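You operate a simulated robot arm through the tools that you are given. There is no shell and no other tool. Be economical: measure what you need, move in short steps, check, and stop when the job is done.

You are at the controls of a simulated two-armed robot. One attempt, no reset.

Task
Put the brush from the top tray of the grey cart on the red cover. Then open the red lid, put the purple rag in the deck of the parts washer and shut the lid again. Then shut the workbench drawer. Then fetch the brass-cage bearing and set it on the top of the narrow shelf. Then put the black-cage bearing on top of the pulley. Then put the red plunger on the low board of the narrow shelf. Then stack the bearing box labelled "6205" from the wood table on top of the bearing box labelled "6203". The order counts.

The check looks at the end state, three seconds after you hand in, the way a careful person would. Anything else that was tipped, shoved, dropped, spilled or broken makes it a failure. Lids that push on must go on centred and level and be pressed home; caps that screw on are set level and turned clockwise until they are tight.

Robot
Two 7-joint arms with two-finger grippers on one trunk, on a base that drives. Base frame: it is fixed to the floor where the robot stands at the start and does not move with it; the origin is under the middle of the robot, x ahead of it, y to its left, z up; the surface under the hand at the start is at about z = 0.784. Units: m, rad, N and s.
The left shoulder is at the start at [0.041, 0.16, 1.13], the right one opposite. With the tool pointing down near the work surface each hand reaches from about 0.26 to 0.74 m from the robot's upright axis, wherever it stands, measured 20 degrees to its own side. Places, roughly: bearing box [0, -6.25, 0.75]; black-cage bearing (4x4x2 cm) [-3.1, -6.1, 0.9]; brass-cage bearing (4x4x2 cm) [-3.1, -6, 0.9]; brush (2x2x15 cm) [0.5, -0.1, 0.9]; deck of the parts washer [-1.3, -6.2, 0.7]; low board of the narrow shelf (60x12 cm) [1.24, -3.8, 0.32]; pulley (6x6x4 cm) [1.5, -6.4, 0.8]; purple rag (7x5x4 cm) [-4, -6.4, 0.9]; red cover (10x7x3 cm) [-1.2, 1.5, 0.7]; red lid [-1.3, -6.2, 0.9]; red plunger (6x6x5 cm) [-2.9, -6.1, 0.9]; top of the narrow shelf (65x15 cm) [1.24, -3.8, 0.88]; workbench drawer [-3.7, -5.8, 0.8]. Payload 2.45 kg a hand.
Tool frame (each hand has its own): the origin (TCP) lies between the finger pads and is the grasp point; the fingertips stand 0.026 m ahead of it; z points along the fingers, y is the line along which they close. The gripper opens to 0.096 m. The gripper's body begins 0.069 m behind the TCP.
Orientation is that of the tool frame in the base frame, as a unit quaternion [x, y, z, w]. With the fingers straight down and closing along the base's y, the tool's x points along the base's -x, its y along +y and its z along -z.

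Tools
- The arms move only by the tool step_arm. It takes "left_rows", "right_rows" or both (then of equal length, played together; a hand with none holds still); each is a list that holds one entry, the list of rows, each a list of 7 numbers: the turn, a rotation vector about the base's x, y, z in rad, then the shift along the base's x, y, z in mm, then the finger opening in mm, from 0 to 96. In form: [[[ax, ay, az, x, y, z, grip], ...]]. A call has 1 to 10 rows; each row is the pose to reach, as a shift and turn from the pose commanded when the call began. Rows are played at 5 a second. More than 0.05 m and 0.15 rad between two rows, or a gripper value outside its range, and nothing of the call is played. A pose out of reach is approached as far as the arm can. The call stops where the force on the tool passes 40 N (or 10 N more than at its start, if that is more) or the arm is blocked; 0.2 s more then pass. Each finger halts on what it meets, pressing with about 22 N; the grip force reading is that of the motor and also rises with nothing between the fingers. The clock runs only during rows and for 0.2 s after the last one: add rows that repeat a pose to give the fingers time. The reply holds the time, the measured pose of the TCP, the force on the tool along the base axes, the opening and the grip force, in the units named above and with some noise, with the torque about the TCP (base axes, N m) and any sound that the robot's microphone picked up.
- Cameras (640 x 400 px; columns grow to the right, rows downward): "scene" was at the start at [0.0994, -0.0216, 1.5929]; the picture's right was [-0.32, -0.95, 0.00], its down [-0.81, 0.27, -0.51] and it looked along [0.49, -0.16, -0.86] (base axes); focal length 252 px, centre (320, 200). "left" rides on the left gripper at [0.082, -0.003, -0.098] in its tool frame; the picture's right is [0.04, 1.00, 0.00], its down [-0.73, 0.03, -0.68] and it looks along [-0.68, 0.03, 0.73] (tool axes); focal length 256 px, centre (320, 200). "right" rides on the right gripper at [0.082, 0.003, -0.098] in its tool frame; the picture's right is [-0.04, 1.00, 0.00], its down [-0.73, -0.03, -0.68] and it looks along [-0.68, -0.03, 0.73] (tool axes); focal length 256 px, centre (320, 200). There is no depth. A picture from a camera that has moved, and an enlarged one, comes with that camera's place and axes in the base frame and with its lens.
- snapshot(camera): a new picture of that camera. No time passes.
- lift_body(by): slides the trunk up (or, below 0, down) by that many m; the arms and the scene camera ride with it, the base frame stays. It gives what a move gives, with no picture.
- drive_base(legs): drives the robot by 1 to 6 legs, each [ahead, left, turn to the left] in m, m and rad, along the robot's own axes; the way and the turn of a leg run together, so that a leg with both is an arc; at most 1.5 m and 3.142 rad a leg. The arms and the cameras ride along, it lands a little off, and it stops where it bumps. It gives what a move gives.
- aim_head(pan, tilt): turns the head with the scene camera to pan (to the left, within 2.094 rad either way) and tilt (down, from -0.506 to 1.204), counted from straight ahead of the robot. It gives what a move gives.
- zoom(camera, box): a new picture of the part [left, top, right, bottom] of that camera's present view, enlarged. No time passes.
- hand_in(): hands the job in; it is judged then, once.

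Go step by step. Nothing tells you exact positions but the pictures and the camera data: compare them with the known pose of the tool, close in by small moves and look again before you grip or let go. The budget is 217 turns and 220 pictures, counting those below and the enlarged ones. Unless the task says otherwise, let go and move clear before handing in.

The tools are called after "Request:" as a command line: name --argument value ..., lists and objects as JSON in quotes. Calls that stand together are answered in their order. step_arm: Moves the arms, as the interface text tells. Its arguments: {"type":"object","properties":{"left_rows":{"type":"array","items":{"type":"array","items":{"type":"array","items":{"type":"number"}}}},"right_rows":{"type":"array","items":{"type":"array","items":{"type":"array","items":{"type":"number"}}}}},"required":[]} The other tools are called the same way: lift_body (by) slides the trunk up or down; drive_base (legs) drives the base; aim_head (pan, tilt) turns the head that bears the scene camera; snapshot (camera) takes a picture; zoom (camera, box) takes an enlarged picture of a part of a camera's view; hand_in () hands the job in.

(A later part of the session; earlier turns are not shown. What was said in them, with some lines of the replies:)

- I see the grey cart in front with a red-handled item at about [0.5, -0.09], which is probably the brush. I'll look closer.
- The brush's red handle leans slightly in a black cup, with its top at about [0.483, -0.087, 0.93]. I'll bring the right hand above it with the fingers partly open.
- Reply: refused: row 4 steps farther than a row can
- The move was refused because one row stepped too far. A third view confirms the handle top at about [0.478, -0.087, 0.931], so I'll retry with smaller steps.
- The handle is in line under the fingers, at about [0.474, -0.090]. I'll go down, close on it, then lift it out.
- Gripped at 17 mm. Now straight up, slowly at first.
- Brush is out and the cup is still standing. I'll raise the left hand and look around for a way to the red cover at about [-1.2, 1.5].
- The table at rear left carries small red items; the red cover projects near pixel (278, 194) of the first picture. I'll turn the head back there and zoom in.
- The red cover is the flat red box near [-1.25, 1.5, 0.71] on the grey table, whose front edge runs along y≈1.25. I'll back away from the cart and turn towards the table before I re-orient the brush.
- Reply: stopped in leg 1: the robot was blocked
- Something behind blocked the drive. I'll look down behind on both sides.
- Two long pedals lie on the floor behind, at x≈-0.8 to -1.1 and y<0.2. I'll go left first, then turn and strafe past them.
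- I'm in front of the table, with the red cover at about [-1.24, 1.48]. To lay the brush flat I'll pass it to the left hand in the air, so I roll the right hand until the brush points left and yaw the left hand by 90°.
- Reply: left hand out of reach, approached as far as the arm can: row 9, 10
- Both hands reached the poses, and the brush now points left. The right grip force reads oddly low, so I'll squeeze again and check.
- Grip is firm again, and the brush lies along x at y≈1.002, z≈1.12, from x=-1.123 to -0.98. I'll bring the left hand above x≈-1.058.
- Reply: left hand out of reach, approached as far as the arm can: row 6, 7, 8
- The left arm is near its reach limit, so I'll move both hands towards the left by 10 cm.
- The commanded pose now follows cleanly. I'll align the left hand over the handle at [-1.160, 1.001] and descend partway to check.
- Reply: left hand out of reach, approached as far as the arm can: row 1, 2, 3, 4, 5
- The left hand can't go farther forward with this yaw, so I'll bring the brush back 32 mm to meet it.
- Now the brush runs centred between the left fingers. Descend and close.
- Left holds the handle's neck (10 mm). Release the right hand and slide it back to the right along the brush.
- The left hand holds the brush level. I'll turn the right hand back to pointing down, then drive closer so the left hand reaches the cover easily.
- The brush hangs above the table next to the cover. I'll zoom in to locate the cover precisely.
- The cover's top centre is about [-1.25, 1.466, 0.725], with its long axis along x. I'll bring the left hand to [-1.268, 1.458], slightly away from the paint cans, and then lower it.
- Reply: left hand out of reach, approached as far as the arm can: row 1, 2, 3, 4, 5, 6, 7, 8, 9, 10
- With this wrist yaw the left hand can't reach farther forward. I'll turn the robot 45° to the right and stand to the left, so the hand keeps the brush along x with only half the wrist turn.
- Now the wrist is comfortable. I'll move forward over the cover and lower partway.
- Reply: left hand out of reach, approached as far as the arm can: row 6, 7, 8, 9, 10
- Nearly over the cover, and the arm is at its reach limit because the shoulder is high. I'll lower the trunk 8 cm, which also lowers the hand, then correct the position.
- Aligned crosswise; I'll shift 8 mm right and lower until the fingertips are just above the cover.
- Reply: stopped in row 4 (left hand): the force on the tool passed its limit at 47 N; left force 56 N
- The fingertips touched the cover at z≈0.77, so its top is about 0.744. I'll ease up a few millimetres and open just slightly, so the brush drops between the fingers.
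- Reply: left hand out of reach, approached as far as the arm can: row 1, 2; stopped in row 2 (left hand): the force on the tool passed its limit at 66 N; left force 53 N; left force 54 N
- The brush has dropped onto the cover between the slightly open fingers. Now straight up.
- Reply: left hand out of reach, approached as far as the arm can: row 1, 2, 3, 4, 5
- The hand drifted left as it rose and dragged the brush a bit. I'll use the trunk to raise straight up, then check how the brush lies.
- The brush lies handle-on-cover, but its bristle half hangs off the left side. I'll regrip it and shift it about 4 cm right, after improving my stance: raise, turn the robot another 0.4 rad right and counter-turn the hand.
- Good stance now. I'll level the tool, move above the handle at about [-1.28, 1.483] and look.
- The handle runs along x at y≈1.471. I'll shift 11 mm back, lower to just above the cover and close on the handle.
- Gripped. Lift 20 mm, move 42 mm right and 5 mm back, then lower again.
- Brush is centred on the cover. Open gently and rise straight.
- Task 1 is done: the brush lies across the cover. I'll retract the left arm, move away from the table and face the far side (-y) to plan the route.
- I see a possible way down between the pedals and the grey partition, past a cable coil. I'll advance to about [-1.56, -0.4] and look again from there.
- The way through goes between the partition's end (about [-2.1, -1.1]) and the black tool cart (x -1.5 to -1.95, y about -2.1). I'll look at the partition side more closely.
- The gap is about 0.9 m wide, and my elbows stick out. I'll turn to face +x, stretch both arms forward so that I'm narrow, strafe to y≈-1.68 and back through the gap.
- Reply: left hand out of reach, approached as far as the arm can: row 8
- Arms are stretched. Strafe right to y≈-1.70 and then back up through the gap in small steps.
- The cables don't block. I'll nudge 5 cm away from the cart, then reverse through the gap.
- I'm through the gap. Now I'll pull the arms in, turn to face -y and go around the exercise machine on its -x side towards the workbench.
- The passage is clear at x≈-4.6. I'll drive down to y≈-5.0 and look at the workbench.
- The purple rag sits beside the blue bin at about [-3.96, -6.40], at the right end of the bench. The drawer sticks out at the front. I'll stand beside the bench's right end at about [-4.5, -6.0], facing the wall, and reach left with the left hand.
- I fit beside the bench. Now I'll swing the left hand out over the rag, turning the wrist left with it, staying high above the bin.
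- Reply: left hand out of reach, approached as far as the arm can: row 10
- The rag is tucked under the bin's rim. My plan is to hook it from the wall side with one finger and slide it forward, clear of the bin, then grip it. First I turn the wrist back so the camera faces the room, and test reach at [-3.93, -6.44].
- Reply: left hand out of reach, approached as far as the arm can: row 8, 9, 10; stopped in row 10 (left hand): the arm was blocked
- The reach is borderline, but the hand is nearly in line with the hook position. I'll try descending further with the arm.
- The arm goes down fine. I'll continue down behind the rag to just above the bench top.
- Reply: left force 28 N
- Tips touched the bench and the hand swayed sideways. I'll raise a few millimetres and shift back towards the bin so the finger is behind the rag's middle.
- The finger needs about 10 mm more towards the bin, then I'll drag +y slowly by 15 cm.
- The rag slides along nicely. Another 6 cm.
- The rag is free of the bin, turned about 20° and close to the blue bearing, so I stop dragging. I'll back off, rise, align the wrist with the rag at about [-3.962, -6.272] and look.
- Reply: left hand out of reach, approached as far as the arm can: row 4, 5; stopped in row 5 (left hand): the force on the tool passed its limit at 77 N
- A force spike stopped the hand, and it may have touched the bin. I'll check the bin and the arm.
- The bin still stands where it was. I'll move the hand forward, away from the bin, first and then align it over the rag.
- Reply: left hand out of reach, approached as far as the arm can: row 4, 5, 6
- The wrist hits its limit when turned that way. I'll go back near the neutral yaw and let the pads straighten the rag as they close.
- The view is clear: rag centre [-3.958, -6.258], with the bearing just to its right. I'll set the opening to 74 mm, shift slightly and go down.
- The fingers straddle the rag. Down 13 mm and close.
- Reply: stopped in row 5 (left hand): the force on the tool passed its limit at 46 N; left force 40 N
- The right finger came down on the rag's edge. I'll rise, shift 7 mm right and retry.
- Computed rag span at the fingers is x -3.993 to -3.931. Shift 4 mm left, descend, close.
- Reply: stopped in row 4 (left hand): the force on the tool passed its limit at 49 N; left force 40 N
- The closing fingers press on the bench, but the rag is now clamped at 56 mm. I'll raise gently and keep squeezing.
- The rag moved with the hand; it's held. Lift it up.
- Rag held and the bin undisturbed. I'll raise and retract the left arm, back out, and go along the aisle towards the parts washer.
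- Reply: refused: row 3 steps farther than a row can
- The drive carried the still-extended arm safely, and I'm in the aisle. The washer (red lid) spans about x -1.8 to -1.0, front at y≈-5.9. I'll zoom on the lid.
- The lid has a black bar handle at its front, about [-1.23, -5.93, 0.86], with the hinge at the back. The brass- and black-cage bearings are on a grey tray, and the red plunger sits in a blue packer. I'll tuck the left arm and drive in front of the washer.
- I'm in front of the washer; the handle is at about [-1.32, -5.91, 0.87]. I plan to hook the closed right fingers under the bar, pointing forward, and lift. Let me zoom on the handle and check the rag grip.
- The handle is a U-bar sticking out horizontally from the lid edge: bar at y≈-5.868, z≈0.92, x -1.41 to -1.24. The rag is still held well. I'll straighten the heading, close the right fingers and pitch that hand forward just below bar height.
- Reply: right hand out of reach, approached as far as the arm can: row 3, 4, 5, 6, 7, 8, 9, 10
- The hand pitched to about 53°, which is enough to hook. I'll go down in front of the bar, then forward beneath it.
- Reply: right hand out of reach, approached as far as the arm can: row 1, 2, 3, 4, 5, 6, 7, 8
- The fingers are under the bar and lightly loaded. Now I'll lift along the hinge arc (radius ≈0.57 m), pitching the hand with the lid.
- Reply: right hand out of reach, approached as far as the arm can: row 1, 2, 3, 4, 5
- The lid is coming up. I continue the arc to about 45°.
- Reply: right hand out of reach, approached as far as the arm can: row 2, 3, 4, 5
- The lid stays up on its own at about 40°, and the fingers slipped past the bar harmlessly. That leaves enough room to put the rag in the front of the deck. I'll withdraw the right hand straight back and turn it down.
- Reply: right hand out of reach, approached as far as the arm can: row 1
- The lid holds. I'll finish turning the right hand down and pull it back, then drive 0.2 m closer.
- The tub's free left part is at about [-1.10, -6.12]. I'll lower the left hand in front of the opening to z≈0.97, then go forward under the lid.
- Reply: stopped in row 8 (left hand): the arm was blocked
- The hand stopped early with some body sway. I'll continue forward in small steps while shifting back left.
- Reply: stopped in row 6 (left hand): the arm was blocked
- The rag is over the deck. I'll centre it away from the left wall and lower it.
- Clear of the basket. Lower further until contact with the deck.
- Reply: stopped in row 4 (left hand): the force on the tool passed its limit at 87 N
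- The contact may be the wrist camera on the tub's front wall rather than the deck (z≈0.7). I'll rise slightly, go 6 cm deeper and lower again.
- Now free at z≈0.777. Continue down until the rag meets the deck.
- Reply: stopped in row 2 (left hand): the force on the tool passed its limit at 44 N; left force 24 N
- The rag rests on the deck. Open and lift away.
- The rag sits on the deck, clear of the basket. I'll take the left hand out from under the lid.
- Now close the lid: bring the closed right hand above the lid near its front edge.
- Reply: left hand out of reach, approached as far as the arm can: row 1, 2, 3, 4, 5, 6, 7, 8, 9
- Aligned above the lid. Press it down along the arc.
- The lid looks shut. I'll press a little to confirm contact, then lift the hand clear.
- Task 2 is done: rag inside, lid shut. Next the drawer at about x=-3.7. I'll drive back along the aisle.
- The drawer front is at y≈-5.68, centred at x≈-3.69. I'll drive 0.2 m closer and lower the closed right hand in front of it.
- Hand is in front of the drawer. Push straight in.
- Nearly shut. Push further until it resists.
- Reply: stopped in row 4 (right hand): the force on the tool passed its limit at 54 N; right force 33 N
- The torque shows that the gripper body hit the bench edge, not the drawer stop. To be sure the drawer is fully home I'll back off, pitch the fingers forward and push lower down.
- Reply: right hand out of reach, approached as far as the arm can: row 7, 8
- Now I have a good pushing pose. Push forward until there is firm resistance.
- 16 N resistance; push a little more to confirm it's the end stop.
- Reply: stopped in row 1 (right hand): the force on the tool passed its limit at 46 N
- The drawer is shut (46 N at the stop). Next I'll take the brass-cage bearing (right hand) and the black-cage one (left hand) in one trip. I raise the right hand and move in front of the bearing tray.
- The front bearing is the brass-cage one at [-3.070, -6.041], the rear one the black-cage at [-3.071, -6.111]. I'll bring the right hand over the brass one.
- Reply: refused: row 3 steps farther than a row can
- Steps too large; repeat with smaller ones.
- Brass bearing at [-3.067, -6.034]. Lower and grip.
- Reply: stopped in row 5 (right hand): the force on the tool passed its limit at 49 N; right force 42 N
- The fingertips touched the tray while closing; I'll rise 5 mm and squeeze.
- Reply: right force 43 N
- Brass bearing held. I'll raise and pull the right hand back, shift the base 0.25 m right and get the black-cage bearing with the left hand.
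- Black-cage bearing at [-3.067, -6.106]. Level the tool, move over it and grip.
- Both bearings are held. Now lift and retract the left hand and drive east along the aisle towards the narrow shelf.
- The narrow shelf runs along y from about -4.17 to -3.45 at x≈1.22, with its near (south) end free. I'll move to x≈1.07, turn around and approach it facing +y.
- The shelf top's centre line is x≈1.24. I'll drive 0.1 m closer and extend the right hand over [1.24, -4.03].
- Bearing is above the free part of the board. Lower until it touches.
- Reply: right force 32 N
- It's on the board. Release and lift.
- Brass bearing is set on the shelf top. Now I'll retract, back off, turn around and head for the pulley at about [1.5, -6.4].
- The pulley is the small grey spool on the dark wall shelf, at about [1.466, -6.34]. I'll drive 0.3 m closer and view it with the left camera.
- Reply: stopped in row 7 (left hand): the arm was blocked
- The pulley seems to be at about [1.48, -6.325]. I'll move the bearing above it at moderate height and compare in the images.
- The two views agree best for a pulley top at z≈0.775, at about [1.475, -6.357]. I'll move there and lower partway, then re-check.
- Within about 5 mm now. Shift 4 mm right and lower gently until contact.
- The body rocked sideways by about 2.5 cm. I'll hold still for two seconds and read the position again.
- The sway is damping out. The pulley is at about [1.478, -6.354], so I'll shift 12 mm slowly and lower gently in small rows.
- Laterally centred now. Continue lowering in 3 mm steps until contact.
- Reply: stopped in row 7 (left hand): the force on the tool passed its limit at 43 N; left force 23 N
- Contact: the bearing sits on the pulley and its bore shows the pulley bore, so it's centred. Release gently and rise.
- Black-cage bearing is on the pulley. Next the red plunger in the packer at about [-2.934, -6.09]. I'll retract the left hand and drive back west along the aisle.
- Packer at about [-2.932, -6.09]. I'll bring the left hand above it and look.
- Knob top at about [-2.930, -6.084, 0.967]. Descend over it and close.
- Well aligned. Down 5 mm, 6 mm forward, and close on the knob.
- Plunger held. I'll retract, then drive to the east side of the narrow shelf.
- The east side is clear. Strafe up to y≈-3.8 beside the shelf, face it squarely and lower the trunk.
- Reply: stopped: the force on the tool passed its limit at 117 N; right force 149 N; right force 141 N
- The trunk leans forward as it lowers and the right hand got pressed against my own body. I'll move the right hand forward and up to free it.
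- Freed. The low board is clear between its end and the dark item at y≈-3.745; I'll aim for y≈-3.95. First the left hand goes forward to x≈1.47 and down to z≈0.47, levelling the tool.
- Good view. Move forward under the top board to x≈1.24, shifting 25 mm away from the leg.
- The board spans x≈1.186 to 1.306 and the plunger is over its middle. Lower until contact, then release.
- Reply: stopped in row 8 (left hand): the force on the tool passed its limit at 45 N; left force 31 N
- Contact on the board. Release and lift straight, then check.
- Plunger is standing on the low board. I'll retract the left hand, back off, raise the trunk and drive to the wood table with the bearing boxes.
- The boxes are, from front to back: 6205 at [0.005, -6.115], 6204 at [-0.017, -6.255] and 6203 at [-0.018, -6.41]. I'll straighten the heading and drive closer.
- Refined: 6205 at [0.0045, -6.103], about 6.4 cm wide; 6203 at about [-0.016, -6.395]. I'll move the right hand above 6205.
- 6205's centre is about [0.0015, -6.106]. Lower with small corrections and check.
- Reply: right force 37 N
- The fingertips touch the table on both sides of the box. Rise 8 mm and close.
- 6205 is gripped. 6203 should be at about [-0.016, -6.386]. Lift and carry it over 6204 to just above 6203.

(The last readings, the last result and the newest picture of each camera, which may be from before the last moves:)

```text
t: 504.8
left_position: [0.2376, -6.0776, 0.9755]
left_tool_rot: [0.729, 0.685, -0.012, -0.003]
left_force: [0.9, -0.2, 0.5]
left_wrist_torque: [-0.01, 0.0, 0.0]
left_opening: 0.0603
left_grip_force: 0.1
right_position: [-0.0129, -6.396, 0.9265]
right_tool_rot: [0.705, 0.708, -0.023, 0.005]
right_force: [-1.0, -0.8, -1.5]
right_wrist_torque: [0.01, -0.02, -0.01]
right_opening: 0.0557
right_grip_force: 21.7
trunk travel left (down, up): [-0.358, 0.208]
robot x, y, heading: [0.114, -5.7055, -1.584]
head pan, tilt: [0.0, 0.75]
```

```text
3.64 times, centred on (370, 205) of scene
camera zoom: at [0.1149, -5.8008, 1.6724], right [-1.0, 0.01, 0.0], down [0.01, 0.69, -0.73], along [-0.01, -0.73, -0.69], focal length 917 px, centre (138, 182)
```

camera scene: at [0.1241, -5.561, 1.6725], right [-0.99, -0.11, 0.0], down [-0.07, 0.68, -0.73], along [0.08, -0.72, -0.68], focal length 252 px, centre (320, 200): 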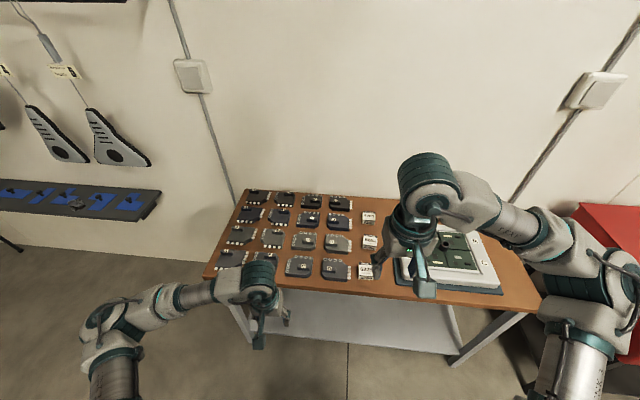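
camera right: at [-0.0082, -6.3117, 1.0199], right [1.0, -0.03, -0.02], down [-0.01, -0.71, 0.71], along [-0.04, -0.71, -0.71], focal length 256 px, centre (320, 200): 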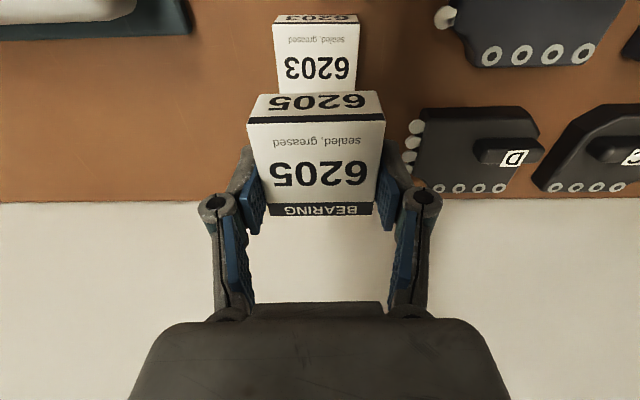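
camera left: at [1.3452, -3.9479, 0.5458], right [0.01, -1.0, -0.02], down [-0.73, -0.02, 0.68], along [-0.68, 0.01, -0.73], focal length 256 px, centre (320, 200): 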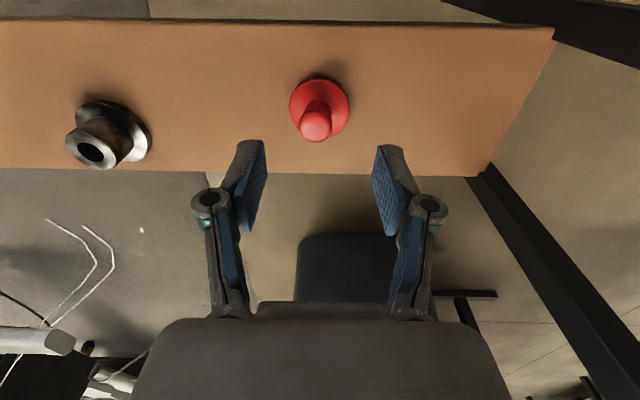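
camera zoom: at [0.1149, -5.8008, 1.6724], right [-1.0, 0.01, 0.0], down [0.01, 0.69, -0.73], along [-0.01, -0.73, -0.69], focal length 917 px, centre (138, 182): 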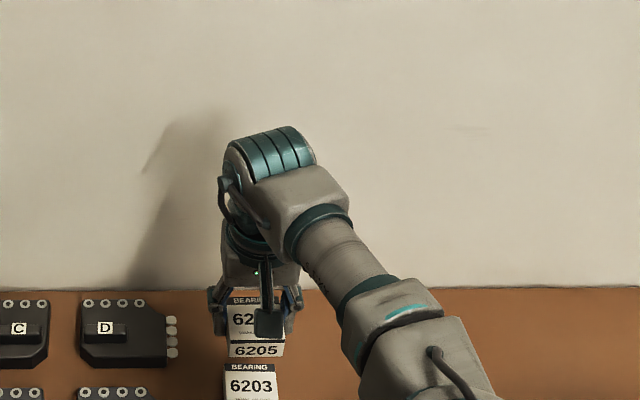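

6203's top centre reads about [-0.017, -6.370], so I need to come back about 16 mm. Shift and lower to 3 cm above, then check.

Request:
step_arm --right_rows '[[[0, 0, 0, -1, 6, -8, 30], [0, 0, 0, -2, 11, -16, 30], [0, 0, 0, -2, 16, -24, 30], [0, 0, 0, -2, 16, -34, 30], [0, 0, 0, -2, 16, -40, 30], [0, 0, 0, -2, 16, -40, 30]]]'

Request:
snapshot --camera "right"

Request:
zoom --camera "scene" --box '[320, 180, 400, 250]'

```text
t: 506.2
left_position: [0.236, -6.0768, 0.9753]
left_tool_rot: [0.728, 0.685, -0.011, -0.001]
left_force: [0.9, 0.5, 0.3]
left_wrist_torque: [0.01, 0.02, 0.05]
left_opening: 0.0599
left_grip_force: 0.0
right_position: [-0.0163, -6.3758, 0.8857]
right_tool_rot: [0.705, 0.708, -0.022, 0.005]
right_force: [0.5, 0.1, -1.5]
right_wrist_torque: [-0.03, 0.0, -0.01]
right_opening: 0.0557
right_grip_force: 22.0
trunk travel left (down, up): [-0.358, 0.208]
robot x, y, heading: [0.1124, -5.707, -1.584]
head pan, tilt: [0.0, 0.75]
```

```text
28 pictures are left
camera right: at [-0.0121, -6.2922, 0.9799], right [1.0, -0.04, -0.02], down [-0.01, -0.71, 0.71], along [-0.04, -0.71, -0.71], focal length 256 px, centre (320, 200)
```

right: 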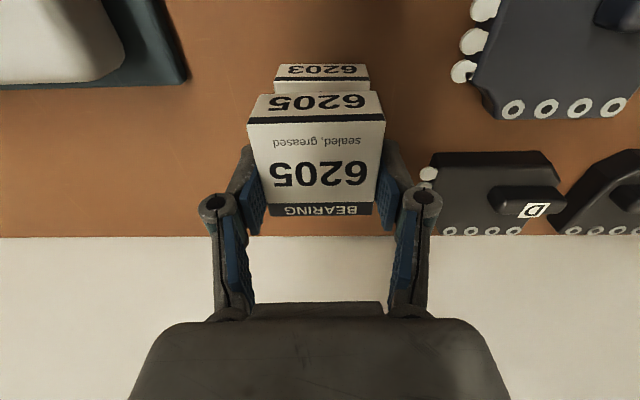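

```text
5.71 times, centred on (360, 215) of scene
camera zoom: at [0.1117, -5.7998, 1.6724], right [-1.0, 0.01, 0.0], down [0.01, 0.69, -0.73], along [-0.01, -0.73, -0.69], focal length 1441 px, centre (91, 114)
```

zoom: 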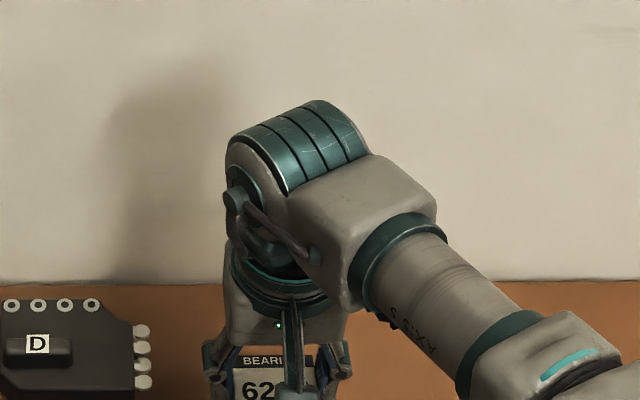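

Edges line up within 5 mm. Shift 4 mm back and 2 mm sideways, then lower gently to contact.

Request:
step_arm --right_rows '[[[0, 0, 0, 2, -4, -6, 30], [0, 0, 0, 2, -4, -12, 30], [0, 0, 0, 2, -4, -17, 30], [0, 0, 0, 2, -4, -21, 30], [0, 0, 0, 2, -4, -25, 30], [0, 0, 0, 2, -4, -29, 30], [0, 0, 0, 2, -4, -33, 30], [0, 0, 0, 2, -4, -37, 30]]]'

Request:
snapshot --camera "right"

```text
t: 508.0
left_position: [0.2357, -6.0757, 0.9766]
left_tool_rot: [0.728, 0.685, -0.012, -0.001]
left_force: [0.3, 0.5, -0.1]
left_wrist_torque: [0.02, 0.02, 0.03]
left_opening: 0.06
left_grip_force: 0.1
right_position: [-0.0152, -6.3801, 0.8525]
right_tool_rot: [0.706, 0.708, -0.024, 0.007]
right_force: [-3.4, -1.3, 22.2]
right_wrist_torque: [-0.02, 0.2, 0.0]
right_opening: 0.0557
right_grip_force: 21.7
trunk travel left (down, up): [-0.358, 0.208]
robot x, y, heading: [0.1106, -5.7057, -1.582]
head pan, tilt: [0.0, 0.75]
```

```text
26 pictures are left
camera right: at [-0.0097, -6.2949, 0.9466], right [1.0, -0.04, -0.02], down [-0.01, -0.7, 0.71], along [-0.04, -0.71, -0.7], focal length 256 px, centre (320, 200)
```

right: 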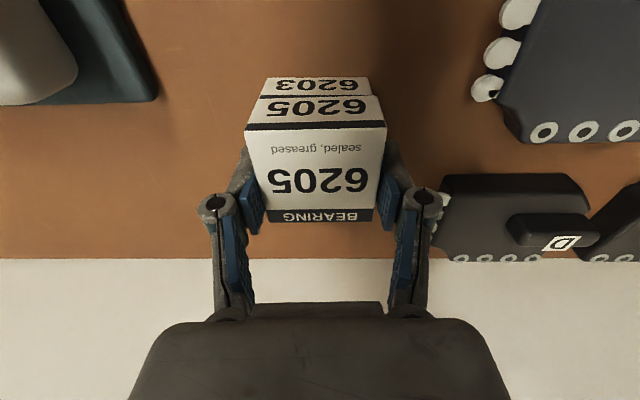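

6205 rests on 6203 with fronts aligned. Release slowly and rise.

Request:
step_arm --right_rows '[[[0, 0, 0, 0, 0, 2, 45], [0, 0, 0, 0, 0, 2, 60], [0, 0, 0, 0, 0, 2, 74], [0, 0, 0, 0, 0, 2, 74], [0, 0, 0, 0, 0, 20, 74], [0, 0, 0, 0, 0, 55, 74], [0, 0, 0, 0, 0, 100, 74], [0, 0, 0, 0, 20, 145, 74]]]'

Request:
snapshot --camera "right"

```text
t: 509.8
left_position: [0.2352, -6.0746, 0.9749]
left_tool_rot: [0.729, 0.685, -0.012, -0.001]
left_force: [-0.3, 0.0, -0.3]
left_wrist_torque: [-0.02, 0.0, -0.01]
left_opening: 0.0601
left_grip_force: 0.0
right_position: [-0.0164, -6.3596, 0.9956]
right_tool_rot: [0.706, 0.708, -0.022, 0.006]
right_force: [-0.3, 0.0, -0.1]
right_wrist_torque: [-0.02, 0.01, 0.03]
right_opening: 0.074
right_grip_force: 0.1
trunk travel left (down, up): [-0.358, 0.208]
robot x, y, heading: [0.1105, -5.7066, -1.577]
head pan, tilt: [0.0, 0.75]
```

```text
25 pictures are left
camera right: at [-0.0125, -6.2755, 1.0903], right [1.0, -0.04, -0.02], down [-0.01, -0.71, 0.71], along [-0.04, -0.71, -0.71], focal length 256 px, centre (320, 200)
```

right: 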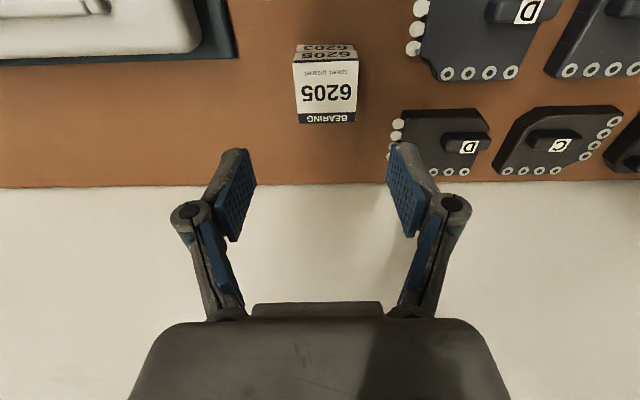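

The stack is neat. I'll pull the hands clear, back away and take a last look around.

Request:
step_arm --right_rows '[[[0, 0, 0, 0, 40, 20, 60], [0, 0, 0, 0, 80, 40, 60], [0, 0, 0, 0, 120, 60, 60], [0, 0, 0, 0, 160, 80, 60], [0, 0, 0, 0, 200, 100, 60], [0, 0, 0, 0, 240, 120, 60], [0, 0, 0, 0, 280, 140, 60]]]'

Request:
drive_base --legs '[[-0.35, 0, 0]]'

Request:
aim_head --pan -0.9 --tilt 0.5

Request:
snapshot --camera "scene"

Request:
aim_head --pan 0.7 --tilt 0.55

Request:
snapshot --camera "scene"

```text
t: 511.4
left_position: [0.2349, -6.0762, 0.976]
left_tool_rot: [0.728, 0.685, -0.012, -0.002]
left_force: [-0.2, -0.6, 0.3]
left_wrist_torque: [0.03, 0.02, -0.02]
left_opening: 0.0599
left_grip_force: 0.0
right_position: [-0.0145, -6.0756, 1.1345]
right_tool_rot: [0.706, 0.707, -0.023, 0.007]
right_force: [0.4, -0.2, -0.2]
right_wrist_torque: [-0.03, 0.0, -0.02]
right_opening: 0.0599
right_grip_force: 0.1
trunk travel left (down, up): [-0.358, 0.208]
robot x, y, heading: [0.1096, -5.7061, -1.578]
head pan, tilt: [0.0, 0.75]
```

```text
t: 513.6
left_position: [0.2402, -5.731, 0.9747]
left_tool_rot: [0.726, 0.687, -0.011, -0.003]
left_force: [0.3, -0.2, -0.3]
left_wrist_torque: [0.02, 0.04, -0.02]
left_opening: 0.06
left_grip_force: 0.1
right_position: [-0.01, -5.7331, 1.1342]
right_tool_rot: [0.704, 0.71, -0.022, 0.006]
right_force: [0.1, -0.3, -0.2]
right_wrist_torque: [0.03, -0.04, 0.01]
right_opening: 0.0602
right_grip_force: 0.0
trunk travel left (down, up): [-0.358, 0.208]
robot x, y, heading: [0.113, -5.3635, -1.574]
head pan, tilt: [0.0, 0.75]
```

```text
t: 514.8
left_position: [0.2401, -5.726, 0.9771]
left_tool_rot: [0.726, 0.687, -0.011, 0.0]
left_force: [0.3, 0.5, 0.1]
left_wrist_torque: [0.02, 0.0, -0.02]
left_opening: 0.0601
left_grip_force: 0.0
right_position: [-0.0091, -5.7286, 1.1359]
right_tool_rot: [0.704, 0.71, -0.023, 0.007]
right_force: [-0.6, -0.2, -0.1]
right_wrist_torque: [0.01, -0.01, 0.0]
right_opening: 0.0595
right_grip_force: 0.1
trunk travel left (down, up): [-0.358, 0.208]
robot x, y, heading: [0.1161, -5.3636, -1.577]
head pan, tilt: [-0.901, 0.499]
```

```text
24 pictures are left
camera scene: at [0.0432, -5.4265, 1.6946], right [-0.62, 0.79, 0.0], down [0.38, 0.3, -0.88], along [-0.69, -0.54, -0.48], focal length 252 px, centre (320, 200)
```

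scene: 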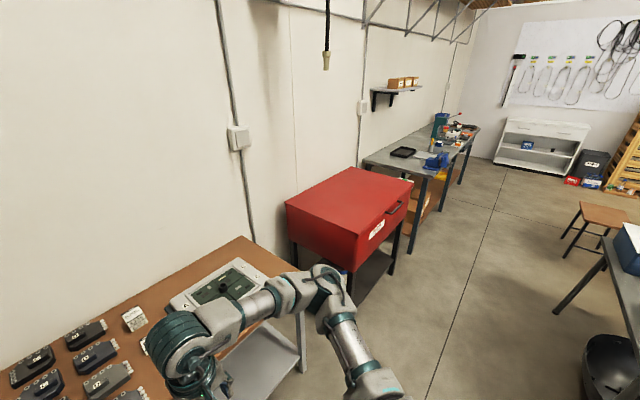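

```text
t: 516.5
left_position: [0.2405, -5.728, 0.9782]
left_tool_rot: [0.726, 0.687, -0.013, 0.0]
left_force: [0.2, -0.2, 0.6]
left_wrist_torque: [0.01, 0.04, 0.06]
left_opening: 0.0599
left_grip_force: 0.1
right_position: [-0.009, -5.729, 1.1347]
right_tool_rot: [0.704, 0.71, -0.022, 0.007]
right_force: [1.4, 0.0, 0.0]
right_wrist_torque: [-0.02, 0.01, 0.01]
right_opening: 0.06
right_grip_force: 0.0
trunk travel left (down, up): [-0.358, 0.208]
robot x, y, heading: [0.1126, -5.3666, -1.577]
head pan, tilt: [0.7, 0.55]
```

```text
23 pictures are left
camera scene: at [0.1724, -5.4395, 1.69], right [-0.77, -0.64, 0.0], down [-0.33, 0.41, -0.85], along [0.54, -0.65, -0.53], focal length 252 px, centre (320, 200)
```

scene: 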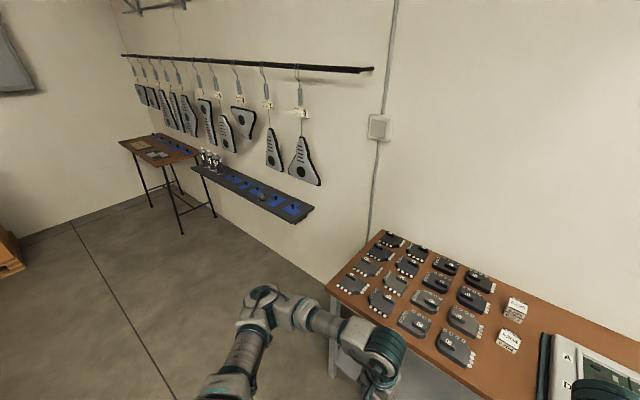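

Everything looks in order. One last zoom to confirm the washer lid's seam is closed.

Request:
aim_head --pan -0.9 --tilt 0.5

Request:
zoom --camera "scene" --box '[270, 150, 430, 280]'

Request:
zoom --camera "scene" --box '[360, 100, 490, 200]'

```text
t: 518.1
left_position: [0.2399, -5.7279, 0.9763]
left_tool_rot: [0.727, 0.687, -0.012, -0.001]
left_force: [0.3, 0.1, 0.2]
left_wrist_torque: [0.01, -0.01, 0.0]
left_opening: 0.0601
left_grip_force: 0.0
right_position: [-0.0096, -5.7293, 1.1347]
right_tool_rot: [0.704, 0.71, -0.022, 0.006]
right_force: [-0.2, 0.5, -0.3]
right_wrist_torque: [0.03, 0.04, -0.03]
right_opening: 0.06
right_grip_force: 0.0
trunk travel left (down, up): [-0.358, 0.208]
robot x, y, heading: [0.1106, -5.3649, -1.576]
head pan, tilt: [-0.901, 0.499]
```

```text
3.08 times, centred on (350, 215) of scene
camera zoom: at [0.0432, -5.4266, 1.6946], right [-0.62, 0.79, 0.0], down [0.38, 0.3, -0.88], along [-0.69, -0.54, -0.48], focal length 776 px, centre (228, 154)
```

zoom: 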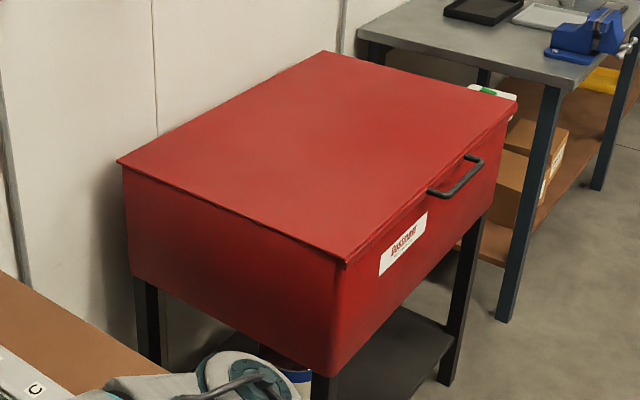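

```text
4.00 times, centred on (425, 150) of scene
camera zoom: at [0.0432, -5.4266, 1.6946], right [-0.62, 0.79, 0.0], down [0.38, 0.3, -0.88], along [-0.69, -0.54, -0.48], focal length 1009 px, centre (-100, 400)
```

zoom: 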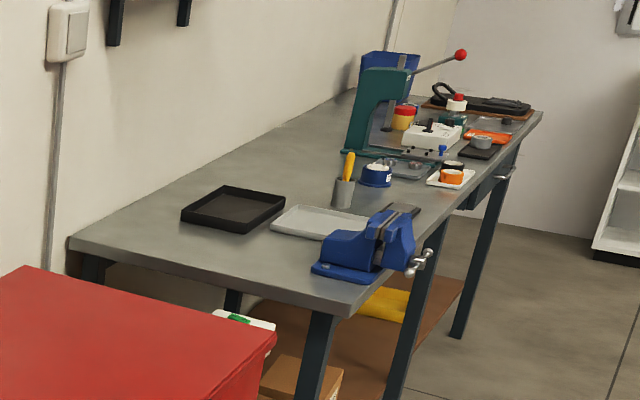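

The lid is shut, the drawer is in, the bench is undisturbed and both hands are clear, so I'm handing in.

Request:
hand_in

```text
The job is handed in.
```

I did all seven steps in the order you gave and handed the job in; I haven't seen a result. The last pictures showed the washer lid shut, the drawer in and "6205" stacked on "6203". Three things happened on the way:
- **Blue bin:** my hand may have brushed the blue bin on the workbench while I was getting the rag. It looked upright and in place afterwards.
- **Brush:** it first landed half off the red cover, so I picked it up again and centred it.
- **Black-cage bearing:** I picked it up before setting the brass-cage one on the shelf, but placed it on the pulley after.
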